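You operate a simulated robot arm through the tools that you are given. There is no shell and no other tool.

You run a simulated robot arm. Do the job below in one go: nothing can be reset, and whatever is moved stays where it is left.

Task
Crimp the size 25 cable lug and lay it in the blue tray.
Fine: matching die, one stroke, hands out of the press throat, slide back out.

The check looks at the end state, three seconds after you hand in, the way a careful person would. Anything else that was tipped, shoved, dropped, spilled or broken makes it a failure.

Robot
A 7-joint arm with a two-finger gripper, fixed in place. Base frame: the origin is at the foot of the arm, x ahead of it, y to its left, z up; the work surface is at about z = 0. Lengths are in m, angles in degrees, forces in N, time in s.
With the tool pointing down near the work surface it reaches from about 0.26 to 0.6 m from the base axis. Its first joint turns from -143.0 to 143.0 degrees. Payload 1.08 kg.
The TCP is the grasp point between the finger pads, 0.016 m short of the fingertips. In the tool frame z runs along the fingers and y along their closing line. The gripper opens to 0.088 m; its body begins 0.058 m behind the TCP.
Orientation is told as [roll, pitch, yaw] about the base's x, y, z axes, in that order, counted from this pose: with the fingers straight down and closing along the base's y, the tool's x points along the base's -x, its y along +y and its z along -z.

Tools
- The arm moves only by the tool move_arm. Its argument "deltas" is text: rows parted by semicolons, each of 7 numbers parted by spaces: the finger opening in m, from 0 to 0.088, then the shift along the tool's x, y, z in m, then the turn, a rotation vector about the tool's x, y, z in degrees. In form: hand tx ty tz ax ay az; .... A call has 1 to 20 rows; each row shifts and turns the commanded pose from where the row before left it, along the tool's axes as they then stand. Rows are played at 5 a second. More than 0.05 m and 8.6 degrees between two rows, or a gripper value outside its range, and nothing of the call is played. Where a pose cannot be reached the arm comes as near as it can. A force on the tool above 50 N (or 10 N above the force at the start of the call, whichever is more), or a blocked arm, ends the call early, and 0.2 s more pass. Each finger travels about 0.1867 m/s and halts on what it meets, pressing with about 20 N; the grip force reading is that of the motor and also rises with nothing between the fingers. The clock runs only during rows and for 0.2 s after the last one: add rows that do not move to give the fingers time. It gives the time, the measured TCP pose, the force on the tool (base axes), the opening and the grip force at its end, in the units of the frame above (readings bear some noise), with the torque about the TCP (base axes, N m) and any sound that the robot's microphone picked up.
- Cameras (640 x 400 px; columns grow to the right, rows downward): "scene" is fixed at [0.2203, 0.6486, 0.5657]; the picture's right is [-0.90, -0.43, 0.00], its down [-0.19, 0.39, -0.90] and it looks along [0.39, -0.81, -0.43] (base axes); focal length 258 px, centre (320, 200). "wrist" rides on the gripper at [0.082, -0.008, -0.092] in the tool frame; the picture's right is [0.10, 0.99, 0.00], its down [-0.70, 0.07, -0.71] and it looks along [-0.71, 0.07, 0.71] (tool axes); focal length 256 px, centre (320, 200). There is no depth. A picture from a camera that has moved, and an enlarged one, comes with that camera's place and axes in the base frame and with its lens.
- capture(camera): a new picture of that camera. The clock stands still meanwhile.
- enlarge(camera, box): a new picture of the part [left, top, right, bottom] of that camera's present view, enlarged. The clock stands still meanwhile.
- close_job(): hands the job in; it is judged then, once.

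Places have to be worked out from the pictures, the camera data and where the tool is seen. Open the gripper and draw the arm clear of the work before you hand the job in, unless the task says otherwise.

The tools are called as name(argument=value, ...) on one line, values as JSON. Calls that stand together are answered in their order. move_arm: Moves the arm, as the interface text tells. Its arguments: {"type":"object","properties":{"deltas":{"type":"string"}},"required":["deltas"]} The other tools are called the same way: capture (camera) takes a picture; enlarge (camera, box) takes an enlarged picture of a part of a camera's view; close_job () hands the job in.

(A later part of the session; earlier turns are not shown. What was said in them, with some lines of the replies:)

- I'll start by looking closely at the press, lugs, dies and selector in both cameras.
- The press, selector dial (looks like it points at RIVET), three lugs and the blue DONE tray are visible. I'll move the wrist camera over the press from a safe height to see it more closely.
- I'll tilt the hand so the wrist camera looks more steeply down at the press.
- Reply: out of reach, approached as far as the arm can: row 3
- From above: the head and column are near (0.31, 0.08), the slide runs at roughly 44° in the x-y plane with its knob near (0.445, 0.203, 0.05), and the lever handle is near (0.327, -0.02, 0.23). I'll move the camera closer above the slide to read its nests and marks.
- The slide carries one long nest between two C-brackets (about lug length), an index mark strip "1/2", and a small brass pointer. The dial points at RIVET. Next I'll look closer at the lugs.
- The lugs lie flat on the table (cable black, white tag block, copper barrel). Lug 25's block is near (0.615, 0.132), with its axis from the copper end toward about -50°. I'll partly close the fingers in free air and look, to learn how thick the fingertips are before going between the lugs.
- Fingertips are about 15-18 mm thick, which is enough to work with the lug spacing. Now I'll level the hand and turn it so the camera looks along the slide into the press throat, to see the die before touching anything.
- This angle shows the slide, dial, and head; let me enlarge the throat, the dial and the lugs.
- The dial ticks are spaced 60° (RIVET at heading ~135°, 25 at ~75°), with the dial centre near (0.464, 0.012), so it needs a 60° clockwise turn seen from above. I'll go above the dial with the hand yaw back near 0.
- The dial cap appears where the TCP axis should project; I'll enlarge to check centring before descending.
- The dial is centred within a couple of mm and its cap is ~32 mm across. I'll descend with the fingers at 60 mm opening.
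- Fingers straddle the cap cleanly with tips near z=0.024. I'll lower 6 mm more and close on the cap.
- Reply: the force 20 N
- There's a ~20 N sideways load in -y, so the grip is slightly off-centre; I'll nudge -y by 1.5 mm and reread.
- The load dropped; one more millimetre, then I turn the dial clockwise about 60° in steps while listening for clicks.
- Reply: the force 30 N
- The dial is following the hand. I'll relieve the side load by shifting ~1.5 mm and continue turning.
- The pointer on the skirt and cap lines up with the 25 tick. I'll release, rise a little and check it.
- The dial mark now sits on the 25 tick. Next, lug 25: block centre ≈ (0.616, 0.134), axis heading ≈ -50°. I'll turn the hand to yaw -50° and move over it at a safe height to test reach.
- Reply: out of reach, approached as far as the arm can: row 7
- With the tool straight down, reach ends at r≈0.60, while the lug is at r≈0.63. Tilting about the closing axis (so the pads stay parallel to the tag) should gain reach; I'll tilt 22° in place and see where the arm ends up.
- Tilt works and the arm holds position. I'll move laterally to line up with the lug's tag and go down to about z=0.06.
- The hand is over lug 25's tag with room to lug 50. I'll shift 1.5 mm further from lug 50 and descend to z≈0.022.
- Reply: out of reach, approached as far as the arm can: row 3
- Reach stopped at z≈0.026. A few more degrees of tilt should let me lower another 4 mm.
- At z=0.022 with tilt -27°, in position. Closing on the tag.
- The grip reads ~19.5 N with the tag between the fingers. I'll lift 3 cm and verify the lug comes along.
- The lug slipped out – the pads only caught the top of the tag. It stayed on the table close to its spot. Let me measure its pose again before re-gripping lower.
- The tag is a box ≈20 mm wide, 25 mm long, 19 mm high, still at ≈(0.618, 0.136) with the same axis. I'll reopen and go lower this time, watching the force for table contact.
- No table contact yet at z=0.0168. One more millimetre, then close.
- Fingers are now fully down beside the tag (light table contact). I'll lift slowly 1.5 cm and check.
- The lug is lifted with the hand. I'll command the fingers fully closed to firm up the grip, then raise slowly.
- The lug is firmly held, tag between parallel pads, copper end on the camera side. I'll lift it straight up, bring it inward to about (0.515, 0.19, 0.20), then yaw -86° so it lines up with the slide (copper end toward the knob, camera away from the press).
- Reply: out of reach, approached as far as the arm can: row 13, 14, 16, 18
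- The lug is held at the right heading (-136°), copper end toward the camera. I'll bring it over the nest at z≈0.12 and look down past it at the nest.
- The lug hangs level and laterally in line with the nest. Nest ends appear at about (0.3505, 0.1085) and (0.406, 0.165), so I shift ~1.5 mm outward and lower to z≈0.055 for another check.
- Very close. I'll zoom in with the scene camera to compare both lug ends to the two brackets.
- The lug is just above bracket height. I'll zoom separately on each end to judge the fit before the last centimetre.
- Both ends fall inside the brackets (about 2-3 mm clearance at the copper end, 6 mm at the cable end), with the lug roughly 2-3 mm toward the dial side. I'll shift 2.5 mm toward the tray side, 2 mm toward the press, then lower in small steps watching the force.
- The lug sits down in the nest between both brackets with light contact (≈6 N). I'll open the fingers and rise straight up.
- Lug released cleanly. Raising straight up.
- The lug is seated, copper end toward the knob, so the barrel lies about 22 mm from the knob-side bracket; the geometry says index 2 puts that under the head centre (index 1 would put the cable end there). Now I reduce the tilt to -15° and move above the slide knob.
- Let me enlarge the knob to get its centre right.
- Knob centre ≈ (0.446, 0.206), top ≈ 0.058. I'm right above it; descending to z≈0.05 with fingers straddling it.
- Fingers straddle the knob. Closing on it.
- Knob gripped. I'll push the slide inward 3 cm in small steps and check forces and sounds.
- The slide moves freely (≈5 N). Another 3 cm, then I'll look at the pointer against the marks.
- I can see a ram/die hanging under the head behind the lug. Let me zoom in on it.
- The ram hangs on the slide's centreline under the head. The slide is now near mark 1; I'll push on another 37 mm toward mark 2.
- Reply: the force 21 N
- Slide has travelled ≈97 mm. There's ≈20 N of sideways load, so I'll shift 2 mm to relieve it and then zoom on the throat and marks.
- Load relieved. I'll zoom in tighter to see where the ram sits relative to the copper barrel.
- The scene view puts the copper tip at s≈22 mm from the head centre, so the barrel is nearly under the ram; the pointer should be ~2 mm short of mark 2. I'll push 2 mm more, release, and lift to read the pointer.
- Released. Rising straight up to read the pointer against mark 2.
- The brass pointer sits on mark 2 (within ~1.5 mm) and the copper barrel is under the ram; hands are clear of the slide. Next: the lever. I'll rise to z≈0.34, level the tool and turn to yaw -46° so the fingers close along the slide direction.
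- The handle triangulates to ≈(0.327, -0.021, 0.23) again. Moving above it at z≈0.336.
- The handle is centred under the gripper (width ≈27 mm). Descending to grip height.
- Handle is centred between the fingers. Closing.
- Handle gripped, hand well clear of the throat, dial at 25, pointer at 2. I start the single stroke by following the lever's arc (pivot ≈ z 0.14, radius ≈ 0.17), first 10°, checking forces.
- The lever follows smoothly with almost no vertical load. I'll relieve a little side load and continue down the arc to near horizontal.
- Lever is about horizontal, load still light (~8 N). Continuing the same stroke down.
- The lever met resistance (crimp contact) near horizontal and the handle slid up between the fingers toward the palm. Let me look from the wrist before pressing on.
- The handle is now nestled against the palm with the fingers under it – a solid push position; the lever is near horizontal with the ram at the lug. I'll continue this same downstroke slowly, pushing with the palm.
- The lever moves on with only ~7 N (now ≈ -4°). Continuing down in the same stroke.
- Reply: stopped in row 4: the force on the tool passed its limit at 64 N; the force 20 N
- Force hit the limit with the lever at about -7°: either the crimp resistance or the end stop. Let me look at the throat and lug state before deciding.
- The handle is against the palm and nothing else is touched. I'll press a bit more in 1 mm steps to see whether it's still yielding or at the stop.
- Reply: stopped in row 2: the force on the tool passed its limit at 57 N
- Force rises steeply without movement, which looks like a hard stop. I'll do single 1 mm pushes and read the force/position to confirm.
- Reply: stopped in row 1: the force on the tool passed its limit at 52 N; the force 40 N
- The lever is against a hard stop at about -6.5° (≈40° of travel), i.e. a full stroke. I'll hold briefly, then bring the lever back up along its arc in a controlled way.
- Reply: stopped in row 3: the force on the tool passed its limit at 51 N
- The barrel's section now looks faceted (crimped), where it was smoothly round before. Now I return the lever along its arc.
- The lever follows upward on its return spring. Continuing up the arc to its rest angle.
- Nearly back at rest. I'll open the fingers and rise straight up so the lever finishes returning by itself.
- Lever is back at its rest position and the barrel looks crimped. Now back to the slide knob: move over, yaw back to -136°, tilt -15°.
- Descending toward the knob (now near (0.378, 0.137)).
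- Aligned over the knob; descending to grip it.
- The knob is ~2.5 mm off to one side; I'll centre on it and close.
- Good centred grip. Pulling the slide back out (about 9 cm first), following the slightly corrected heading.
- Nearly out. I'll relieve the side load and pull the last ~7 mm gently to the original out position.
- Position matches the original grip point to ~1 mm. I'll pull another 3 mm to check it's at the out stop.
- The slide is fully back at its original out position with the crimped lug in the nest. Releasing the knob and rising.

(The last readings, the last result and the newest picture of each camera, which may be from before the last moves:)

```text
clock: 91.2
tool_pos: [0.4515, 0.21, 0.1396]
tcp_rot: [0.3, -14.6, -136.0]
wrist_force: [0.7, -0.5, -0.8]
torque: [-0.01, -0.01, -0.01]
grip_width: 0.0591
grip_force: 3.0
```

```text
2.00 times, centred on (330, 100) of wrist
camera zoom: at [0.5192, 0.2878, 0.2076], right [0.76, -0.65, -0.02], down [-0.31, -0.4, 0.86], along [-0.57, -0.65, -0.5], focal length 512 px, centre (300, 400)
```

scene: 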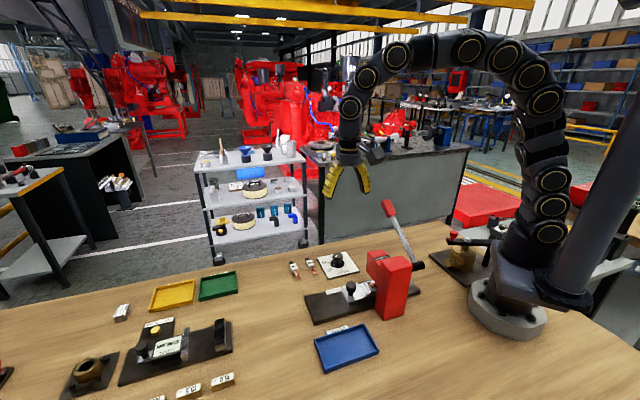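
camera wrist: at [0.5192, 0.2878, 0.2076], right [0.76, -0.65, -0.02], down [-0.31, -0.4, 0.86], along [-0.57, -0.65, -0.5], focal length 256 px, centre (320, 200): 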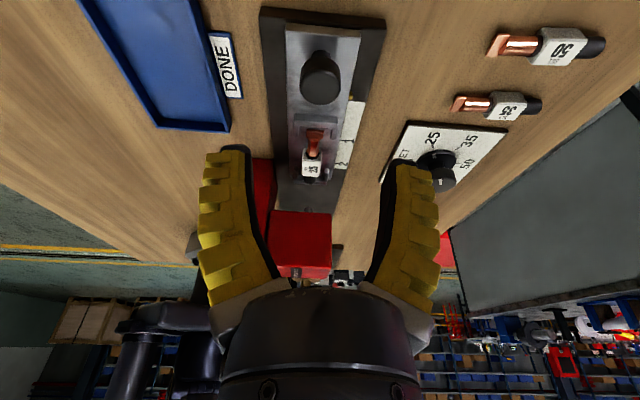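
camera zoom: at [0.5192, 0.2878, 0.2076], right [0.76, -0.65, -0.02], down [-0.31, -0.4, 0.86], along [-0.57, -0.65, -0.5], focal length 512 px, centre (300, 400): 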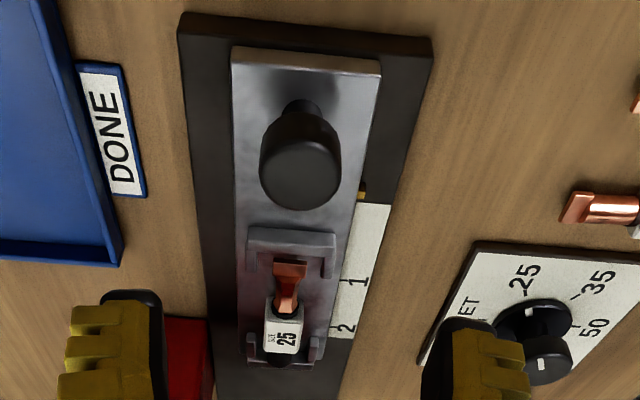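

The barrel is visibly necked from the crimp, and the slide pointer is back outside the strip. Zooming on the lug in its nest to plan the pick.

enlarge(camera="wrist", box=[275, 105, 350, 200])

enlarge(camera="scene", box=[330, 272, 384, 308])

```text
4.21 times, centred on (312, 152) of wrist
camera zoom: at [0.5192, 0.2878, 0.2076], right [0.76, -0.65, -0.02], down [-0.31, -0.4, 0.86], along [-0.57, -0.65, -0.5], focal length 1078 px, centre (352, 400)
```

zoom: 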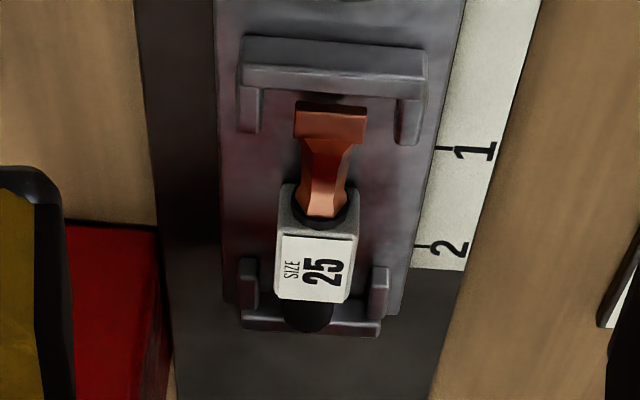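

```text
11.11 times, centred on (357, 290) of scene
camera zoom: at [0.2203, 0.6486, 0.5657], right [-0.9, -0.43, 0.0], down [-0.19, 0.39, -0.9], along [0.39, -0.81, -0.43], focal length 2873 px, centre (-91, -800)
```

zoom: 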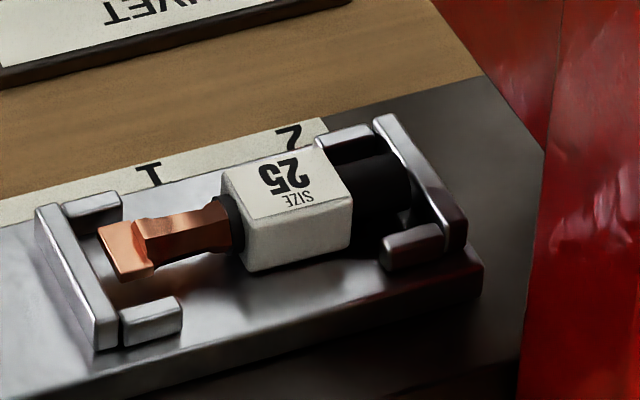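

The crimp is clear: the barrel is necked and the lug sits in the nest against the press-side bracket. I'll pick it vertically: level the tool and move above its tag at about (0.369, 0.134).

move_arm(deltas="0.04 0 0 0 0 8 0; 0.04 0 0 0 0 6.8 0; 0.04 -0.0374 -0.0009 0.008 0 0 0; 0.04 -0.0374 -0.0009 0.008 0 0 0; 0.035 -0.0374 -0.0009 0.008 0 0 0; 0.035 0 0 0 0 0 0; 0.035 0 0 0 0 0 0")

capture(camera="wrist")

enlarge(camera="wrist", box=[250, 50, 390, 190])

enlarge(camera="scene", box=[300, 210, 420, 310])

```text
clock: 92.8
tool_pos: [0.3671, 0.1364, 0.1156]
tcp_rot: [0.2, 0.1, -136.1]
wrist_force: [-0.5, 0.0, 0.8]
torque: [-0.02, -0.03, -0.03]
grip_width: 0.0398
grip_force: 3.2
```

```text
taken
camera wrist: at [0.4203, 0.1991, 0.2074], right [0.77, -0.64, 0.0], down [-0.46, -0.54, 0.71], along [-0.45, -0.54, -0.71], focal length 256 px, centre (320, 200)
```

wrist: 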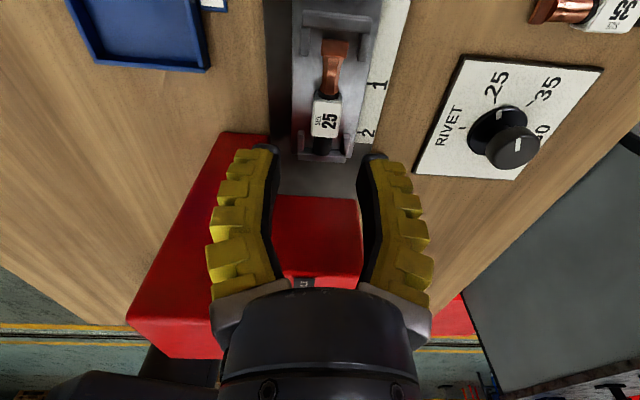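

```text
2.86 times, centred on (320, 120) of wrist
camera zoom: at [0.4203, 0.1991, 0.2074], right [0.77, -0.64, 0.0], down [-0.46, -0.54, 0.71], along [-0.45, -0.54, -0.71], focal length 731 px, centre (320, 429)
```

zoom: 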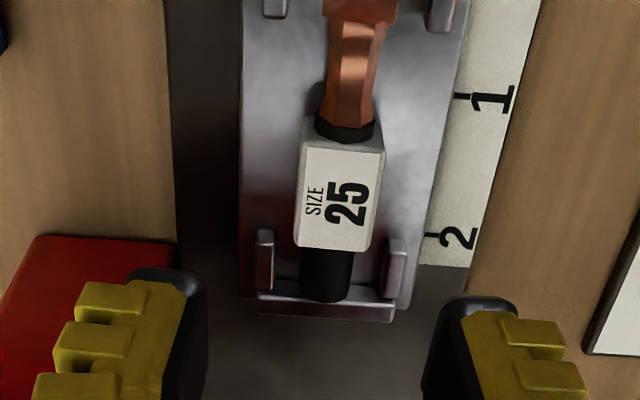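

```text
4.00 times, centred on (360, 260) of scene
camera zoom: at [0.2203, 0.6486, 0.5657], right [-0.9, -0.43, 0.0], down [-0.19, 0.39, -0.9], along [0.39, -0.81, -0.43], focal length 1034 px, centre (160, -40)
```

zoom: 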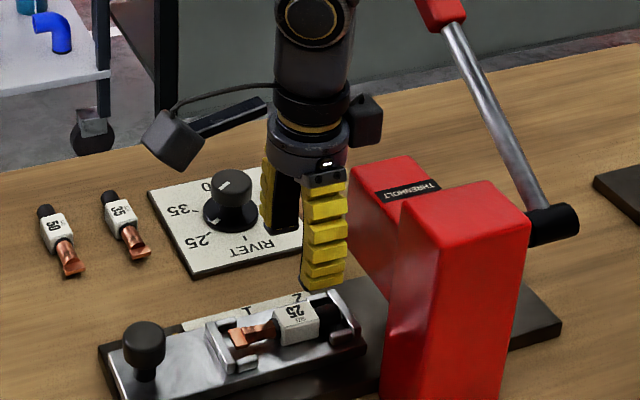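

Near-vertical view: tag centre at s≈76 mm, about 4.5 mm to the dial side of my TCP. I'll correct that and descend between the brackets.

move_arm(deltas="0.035 0.002 0.0047 0 0 0 0; 0.035 0 0 0.03 0 0 0; 0.035 0 0 0.02 0 0 0; 0.035 0 0 0.012 0 0 0; 0.035 0 0 0 0 0 0")

capture(camera="wrist")

enlarge(camera="scene", box=[330, 260, 390, 305])

```text
clock: 94.0
tool_pos: [0.3714, 0.1324, 0.0541]
tcp_rot: [0.3, 0.2, -136.0]
wrist_force: [-0.6, 0.4, -0.7]
torque: [0.0, 0.03, -0.01]
grip_width: 0.0396
grip_force: 3.4
```

```text
taken
camera wrist: at [0.4242, 0.1955, 0.1456], right [0.77, -0.64, 0.0], down [-0.46, -0.54, 0.71], along [-0.45, -0.54, -0.71], focal length 256 px, centre (320, 200)
```

wrist: 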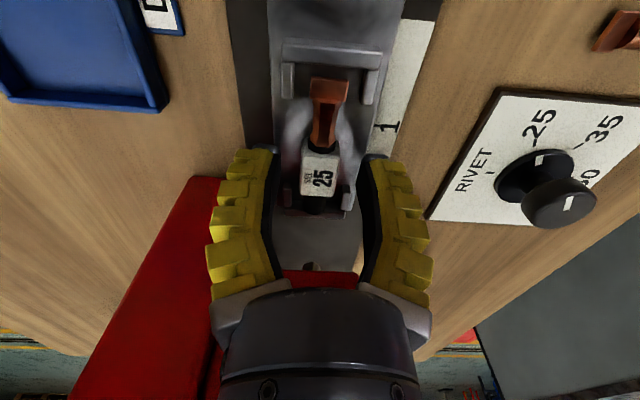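

```text
8.89 times, centred on (360, 282) of scene
camera zoom: at [0.2203, 0.6486, 0.5657], right [-0.9, -0.43, 0.0], down [-0.19, 0.39, -0.9], along [0.39, -0.81, -0.43], focal length 2298 px, centre (-36, -533)
```

zoom: 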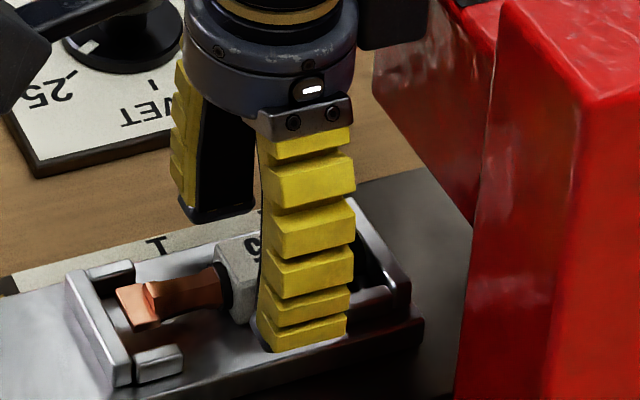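

Clear of the bracket prongs by several mm. I'll shift 2 mm outward and lower the last centimetre.

move_arm(deltas="0.035 0.002 0 0 0 0 0; 0.035 0 0 0.006 0 0 0; 0.035 0 0 0.0045 0 0 0; 0.035 0 0 0 0 0 0")

enlarge(camera="wrist", box=[230, 60, 410, 240])

```text
clock: 95.0
tool_pos: [0.3748, 0.1335, 0.0444]
tcp_rot: [0.2, 0.1, -136.1]
wrist_force: [0.2, -0.4, -0.9]
torque: [-0.01, -0.02, 0.0]
grip_width: 0.04
grip_force: 3.9
```

```text
2.22 times, centred on (320, 150) of wrist
camera zoom: at [0.4272, 0.1971, 0.1353], right [0.77, -0.64, 0.0], down [-0.46, -0.54, 0.71], along [-0.45, -0.54, -0.71], focal length 569 px, centre (320, 311)
```

zoom: 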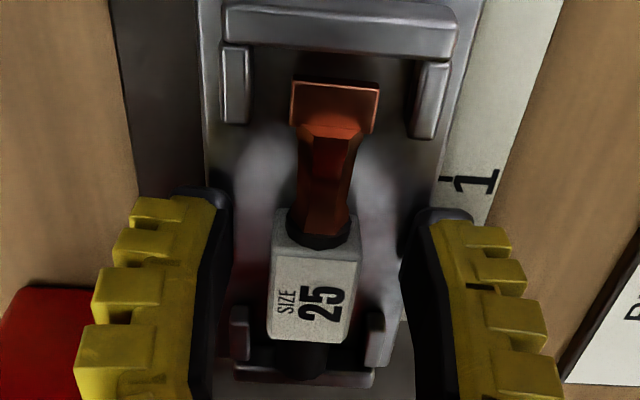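

Tag centred between the fingers. Closing.

move_arm(deltas="0.02 0 0 0 0 0 0; 0.005 0 0 0 0 0 0; 0 0 0 0 0 0 0; 0 0 0 0 0 0 0")

enlarge(camera="wrist", box=[230, 60, 410, 240])

```text
clock: 96.0
tool_pos: [0.3746, 0.1331, 0.0438]
tcp_rot: [0.3, 0.1, -136.1]
wrist_force: [-1.9, -2.5, 15.0]
torque: [-0.03, 0.07, 0.0]
grip_width: 0.0121
grip_force: 20.1
```

```text
2.22 times, centred on (320, 150) of wrist
camera zoom: at [0.4274, 0.1972, 0.1358], right [0.77, -0.64, 0.0], down [-0.46, -0.54, 0.71], along [-0.45, -0.54, -0.71], focal length 569 px, centre (320, 311)
```

zoom: 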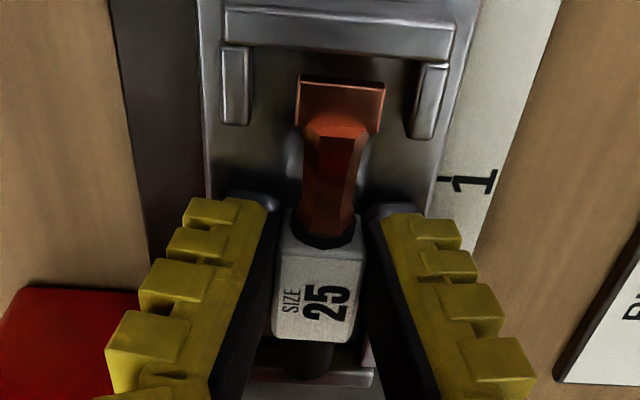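

Gripped (20 N). Lifting slowly to verify.

move_arm(deltas="0 0 0 -0.003 0 0 0; 0 0 0 -0.006 0 0 0; 0 0 0 -0.01 0 0 0; 0 0 0 -0.015 0 0 0; 0 0 0 0 0 0 0")

capture(camera="wrist")

enlarge(camera="scene", box=[320, 240, 400, 310])

```text
clock: 97.2
tool_pos: [0.3743, 0.1335, 0.0776]
tcp_rot: [0.2, 0.1, -136.0]
wrist_force: [0.1, -0.3, -0.9]
torque: [-0.02, -0.01, 0.03]
grip_width: 0.0073
grip_force: 19.8
```

```text
taken
camera wrist: at [0.427, 0.1966, 0.1691], right [0.77, -0.64, 0.0], down [-0.46, -0.54, 0.71], along [-0.45, -0.54, -0.71], focal length 256 px, centre (320, 200)
```

wrist: 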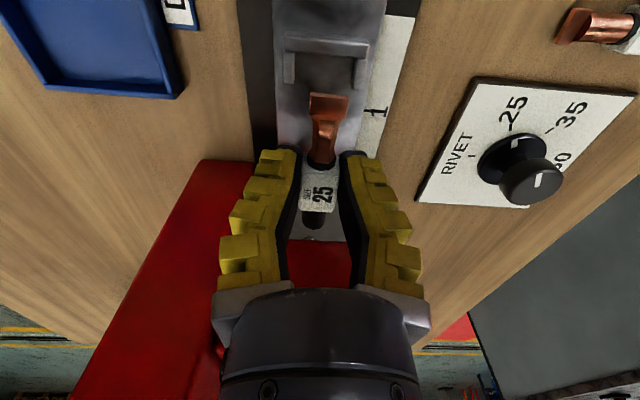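

```text
5.71 times, centred on (360, 275) of scene
camera zoom: at [0.2203, 0.6486, 0.5657], right [-0.9, -0.43, 0.0], down [-0.19, 0.39, -0.9], along [0.39, -0.81, -0.43], focal length 1477 px, centre (91, -229)
```

zoom: 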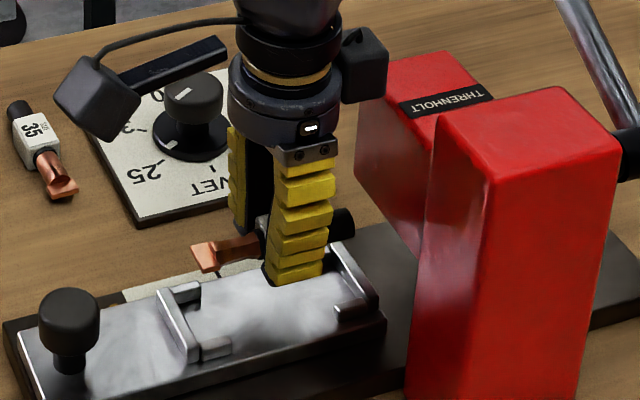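

The lug is held. I'll raise and carry it over the blue tray (centre ≈ (0.335, 0.272), long side parallel to the lug).

move_arm(deltas="0 0 0 -0.035 0 0 0; 0 0 0 -0.035 0 0 0; 0 0.01 -0.0318 0 0 0 0; 0 0.018 -0.0318 0 0 0 0; 0 0.02 -0.0318 0 0 0 0; 0 0.0202 -0.0313 0 0 0 0; 0 0 0 0 0 0 0; 0 0 0 0 0 0 0")

capture(camera="wrist")

enlarge(camera="scene", box=[290, 250, 430, 390])

```text
clock: 99.0
tool_pos: [0.3365, 0.2713, 0.1487]
tcp_rot: [0.2, 0.0, -135.9]
wrist_force: [0.1, 0.2, -0.3]
torque: [0.02, 0.02, -0.01]
grip_width: 0.0075
grip_force: 20.0
```

```text
taken
camera wrist: at [0.3886, 0.3343, 0.2403], right [0.77, -0.64, 0.0], down [-0.46, -0.54, 0.71], along [-0.45, -0.54, -0.71], focal length 256 px, centre (320, 200)
```

wrist: 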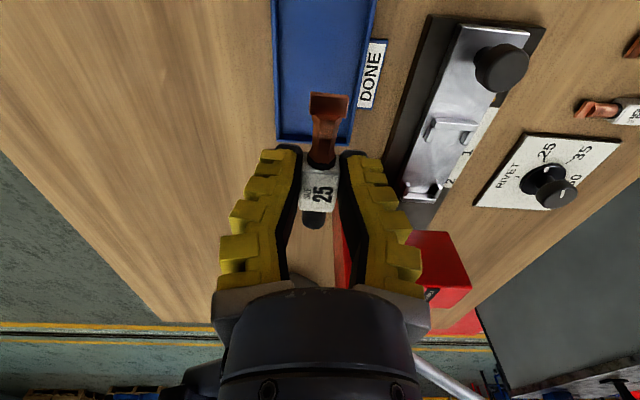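

```text
2.86 times, centred on (360, 320) of scene
camera zoom: at [0.2203, 0.6486, 0.5657], right [-0.9, -0.43, 0.0], down [-0.19, 0.39, -0.9], along [0.39, -0.81, -0.43], focal length 739 px, centre (206, -143)
```

zoom: 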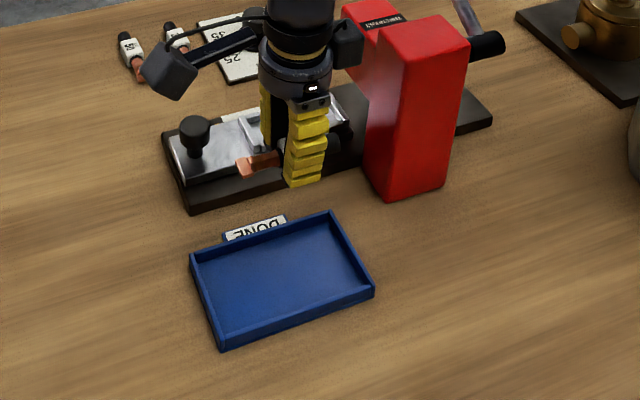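

The tray's centre is ~3 mm to the tray-side of the TCP. I'll correct and lower to z≈0.05 to check walls and clearance.

move_arm(deltas="0 0 -0.003 0.03 0 0 0; 0 0 0 0.035 0 0 0; 0 0 0 0.035 0 0 0; 0 0 0 0 0 0 0; 0 0 0 0 0 0 0")

capture(camera="wrist")

enlarge(camera="scene", box=[300, 290, 400, 385])

```text
clock: 100.2
tool_pos: [0.3342, 0.2733, 0.0461]
tcp_rot: [0.2, 0.1, -136.0]
wrist_force: [0.5, 0.0, -0.5]
torque: [0.02, -0.02, -0.03]
grip_width: 0.0074
grip_force: 20.2
```

```text
taken
camera wrist: at [0.3873, 0.3379, 0.1383], right [0.77, -0.64, 0.0], down [-0.46, -0.54, 0.71], along [-0.45, -0.54, -0.71], focal length 256 px, centre (320, 200)
```

wrist: 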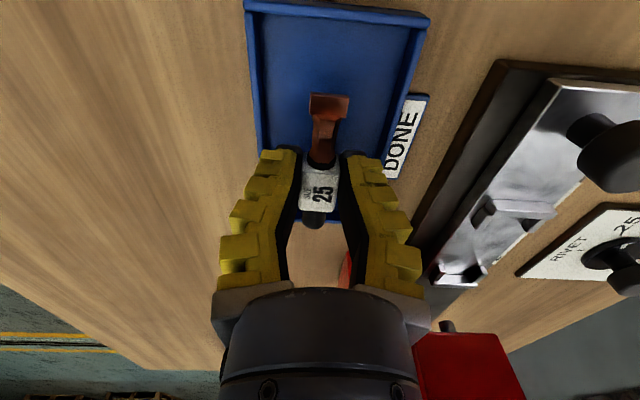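

```text
4.21 times, centred on (350, 338) of scene
camera zoom: at [0.2203, 0.6486, 0.5657], right [-0.9, -0.43, 0.0], down [-0.19, 0.39, -0.9], along [0.39, -0.81, -0.43], focal length 1089 px, centre (194, -379)
```

zoom: 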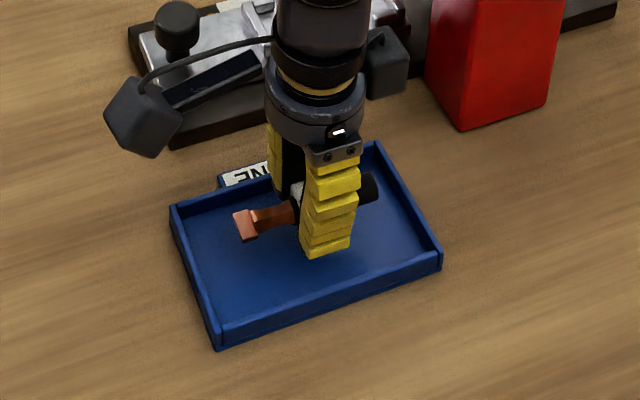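

Lug is centred over the tray with room all round. Lowering gently to the floor.

move_arm(deltas="0 0 0 0.01 0 0 0; 0 0 0 0.008 0 0 0; 0 0 0 0.004 0 0 0; 0 0 0 0 0 0 0")

enlarge(camera="scene", box=[310, 300, 390, 380])

enlarge(camera="wrist", box=[230, 50, 430, 250])

```text
clock: 101.2
tool_pos: [0.3336, 0.2739, 0.024]
tcp_rot: [0.2, 0.0, -136.0]
wrist_force: [-0.6, 0.5, -0.2]
torque: [-0.03, -0.03, 0.0]
grip_width: 0.0075
grip_force: 19.9
```

```text
5.00 times, centred on (350, 340) of scene
camera zoom: at [0.2203, 0.6486, 0.5657], right [-0.9, -0.43, 0.0], down [-0.19, 0.39, -0.9], along [0.39, -0.81, -0.43], focal length 1293 px, centre (170, -500)
```

zoom: 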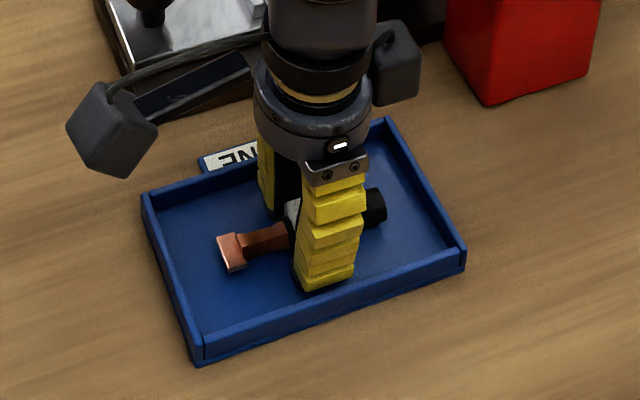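

```text
2.00 times, centred on (330, 150) of wrist
camera zoom: at [0.3869, 0.3378, 0.1158], right [0.77, -0.64, 0.0], down [-0.46, -0.54, 0.71], along [-0.45, -0.54, -0.71], focal length 512 px, centre (300, 300)
```

zoom: 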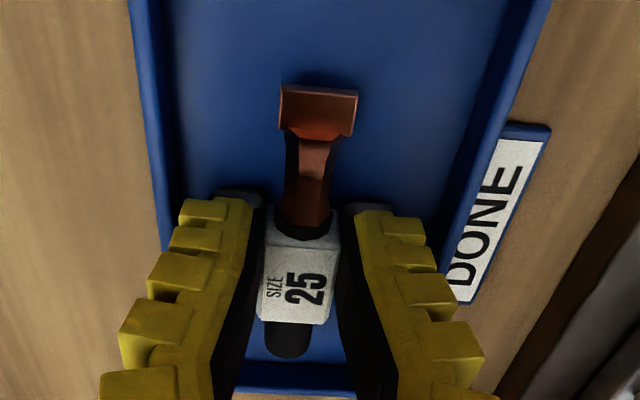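

The outer finger is close to the tray's near wall; I'll shift 3 mm away from it, then lower in 1-1.5 mm steps to touch.

move_arm(deltas="0 0 0.003 0 0 0 0; 0 0 0 0.0015 0 0 0; 0 0 0 0.0015 0 0 0; 0 0 0 0 0 0 0")

enlarge(camera="wrist", box=[230, 50, 430, 250])

```text
clock: 102.2
tool_pos: [0.336, 0.2724, 0.0224]
tcp_rot: [0.2, 0.1, -135.9]
wrist_force: [-3.5, -0.6, 15.0]
torque: [-0.01, 0.07, -0.02]
grip_width: 0.0121
grip_force: 19.9
```

```text
2.00 times, centred on (330, 150) of wrist
camera zoom: at [0.3892, 0.3359, 0.1138], right [0.77, -0.64, 0.0], down [-0.46, -0.54, 0.71], along [-0.45, -0.54, -0.71], focal length 512 px, centre (300, 300)
```

zoom: 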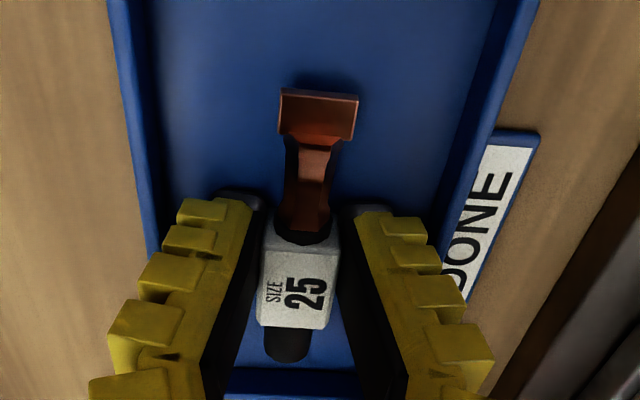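

Lug is on the tray floor (15 N contact). Opening just enough to release, staying clear of the walls.

move_arm(deltas="0.005 0 0 -0.001 0 0 0; 0.014 0 0 0 0 0 0; 0.022 0 0 0 0 0 0; 0.022 0 0 0 0 0 0; 0.022 0 0 0 0 0 0")

enlarge(camera="wrist", box=[230, 50, 430, 250])

enlarge(camera="scene", box=[310, 300, 390, 380])

```text
clock: 103.4
tool_pos: [0.3365, 0.2715, 0.0217]
tcp_rot: [0.3, 0.1, -135.9]
wrist_force: [-0.1, 0.3, 0.6]
torque: [-0.02, -0.02, 0.01]
grip_width: 0.0269
grip_force: 3.7
```

```text
2.00 times, centred on (330, 150) of wrist
camera zoom: at [0.3891, 0.3352, 0.114], right [0.77, -0.64, 0.0], down [-0.46, -0.54, 0.71], along [-0.45, -0.54, -0.71], focal length 512 px, centre (300, 300)
```

zoom: 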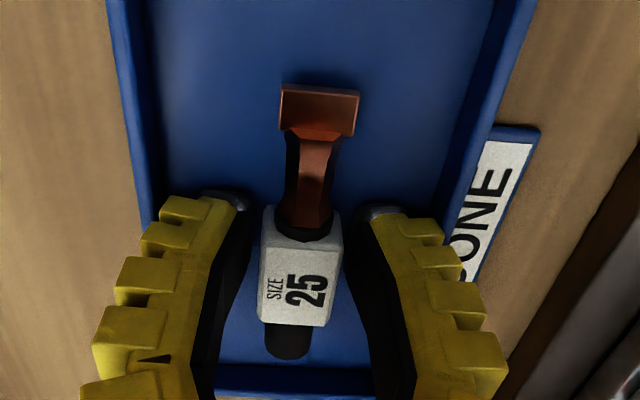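

```text
5.00 times, centred on (350, 340) of scene
camera zoom: at [0.2203, 0.6486, 0.5657], right [-0.9, -0.43, 0.0], down [-0.19, 0.39, -0.9], along [0.39, -0.81, -0.43], focal length 1293 px, centre (170, -500)
```

zoom: 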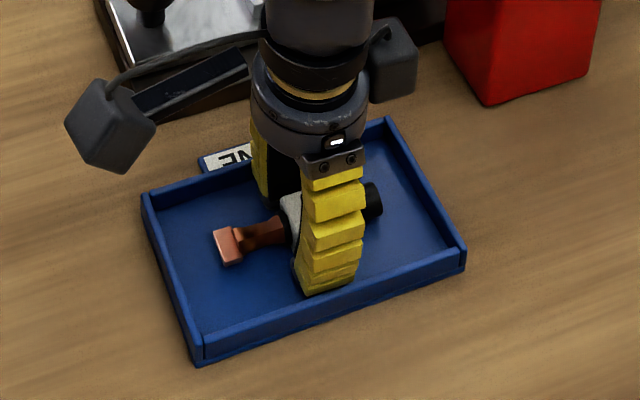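

Both pads are clear of the tag. Rising straight up slowly.

move_arm(deltas="0.022 0 0 -0.005 0 0 0; 0.022 0 0 -0.01 0 0 0; 0.022 0 0 -0.015 0 0 0; 0.03 0 0 -0.03 0 0 0; 0.05 0 0 -0.04 0 0 0; 0.06 0 0 -0.04 0 0 0; 0.06 0 0 -0.04 0 0 0; 0.06 0 0 0 0 0 0")

capture(camera="scene")

enlarge(camera="scene", box=[300, 240, 400, 380])

```text
clock: 105.2
tool_pos: [0.3342, 0.2719, 0.2048]
tcp_rot: [0.2, 0.0, -135.9]
wrist_force: [0.8, 0.1, 0.0]
torque: [0.0, 0.01, -0.02]
grip_width: 0.0638
grip_force: 2.9
```

```text
taken
```

scene: 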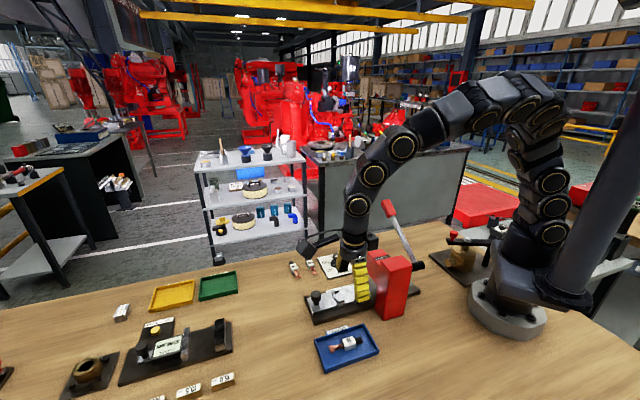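

```text
2.86 times, centred on (350, 310) of scene
camera zoom: at [0.2203, 0.6486, 0.5657], right [-0.9, -0.43, 0.0], down [-0.19, 0.39, -0.9], along [0.39, -0.81, -0.43], focal length 739 px, centre (234, -114)
```

zoom: 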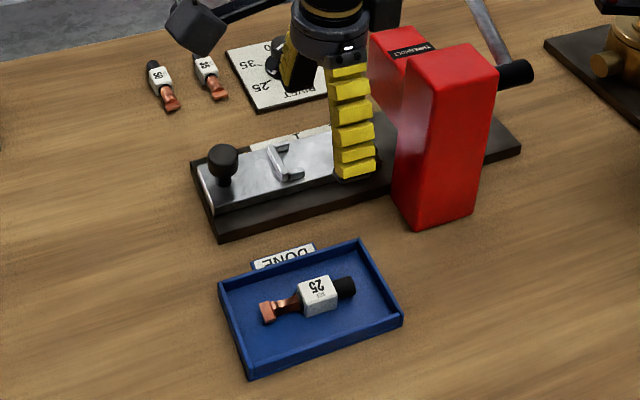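

The crimped lug lies in the blue tray, and the tray hasn't moved. I'll raise the arm well clear and do a final check of the slide, lever, and other lugs.

move_arm(deltas="0.06 0 0 -0.045 0 0 0; 0.06 0 0 -0.045 0 0 0; 0.06 0 0 -0.045 0 0 0; 0.06 0 0 -0.045 0 0 0; 0.06 0 0 -0.045 0 0 0; 0.06 0 0 0 0 0 0; 0.06 0 0 0 0 0 0")

enlarge(camera="scene", box=[260, 190, 440, 302])

enlarge(camera="scene", box=[300, 260, 400, 380])

capture(camera="scene")

```text
clock: 106.8
tool_pos: [0.3351, 0.2703, 0.4271]
tcp_rot: [0.3, 0.1, -135.9]
wrist_force: [0.1, 0.7, 0.3]
torque: [0.0, 0.01, 0.04]
grip_width: 0.0639
grip_force: 2.6
```

```text
3.56 times, centred on (350, 246) of scene
camera zoom: at [0.2203, 0.6486, 0.5657], right [-0.9, -0.43, 0.0], down [-0.19, 0.39, -0.9], along [0.39, -0.81, -0.43], focal length 919 px, centre (213, 36)
```

zoom: 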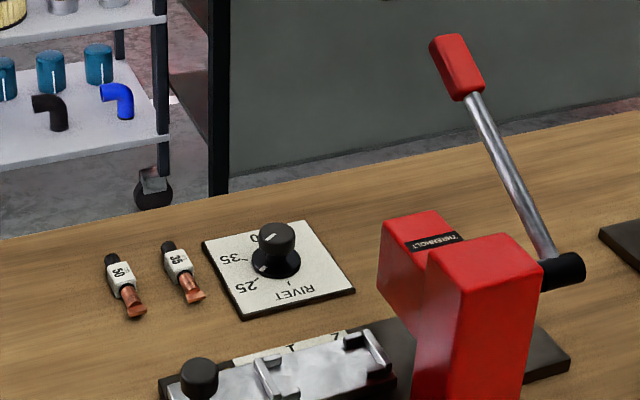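

```text
3.33 times, centred on (350, 320) of scene
camera zoom: at [0.2203, 0.6486, 0.5657], right [-0.9, -0.43, 0.0], down [-0.19, 0.39, -0.9], along [0.39, -0.81, -0.43], focal length 862 px, centre (220, -200)
```

zoom: 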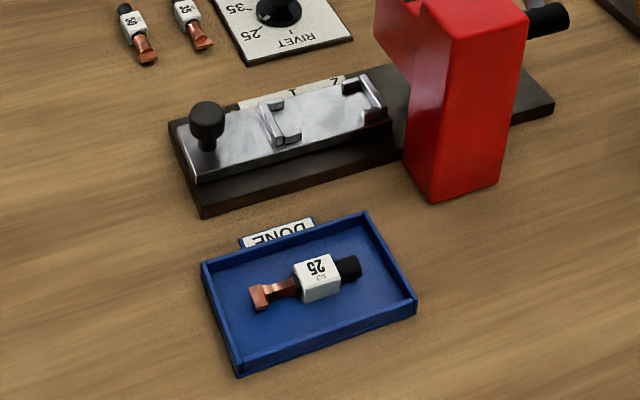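

```text
taken
```

scene: 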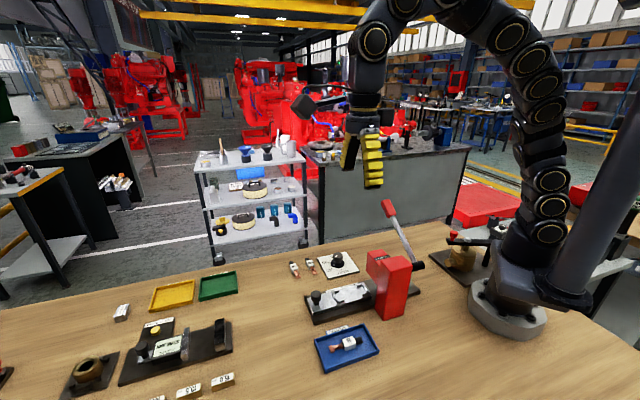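

Everything checks out: the crimped size 25 lug is in the blue tray, the slide is out, the lever is at rest and the dial is on 25. The size 50 and 35 lugs and the tray match the first pictures. The gripper is open and the arm is clear, so I'm handing in.

close_job()

```text
The job is handed in.
```

The size 25 lug is crimped and lying in the blue DONE tray, and the job is handed in. I don't have the verdict from the check.

- **Die:** I turned the dial from RIVET to 25 before crimping.
- **Slide stop:** I laid the lug in the nest with the copper end toward the knob and pushed the slide to mark 2. That choice came from measuring the pictures, because nothing on the press says what 1 and 2 mean. The necked, faceted barrel afterwards shows the crimp landed on the copper.
- **Stroke:** I pulled the lever down once to its hard stop. My grip slipped on the handle near horizontal, so I finished the same downstroke with the palm. The force limit stopped me several times at the bottom, at 51 to 64 N. The hand stayed on the handle, away from the throat, the whole time.
- **Handling:** The lug slipped out of my first grip on the table; I gripped it lower and the second lift held.
- **End state:** The slide is back out and the lever is at rest. The other two lugs and the tray match their starting places in the pictures. The gripper is open and the arm is raised clear.

The dial is still set to 25.
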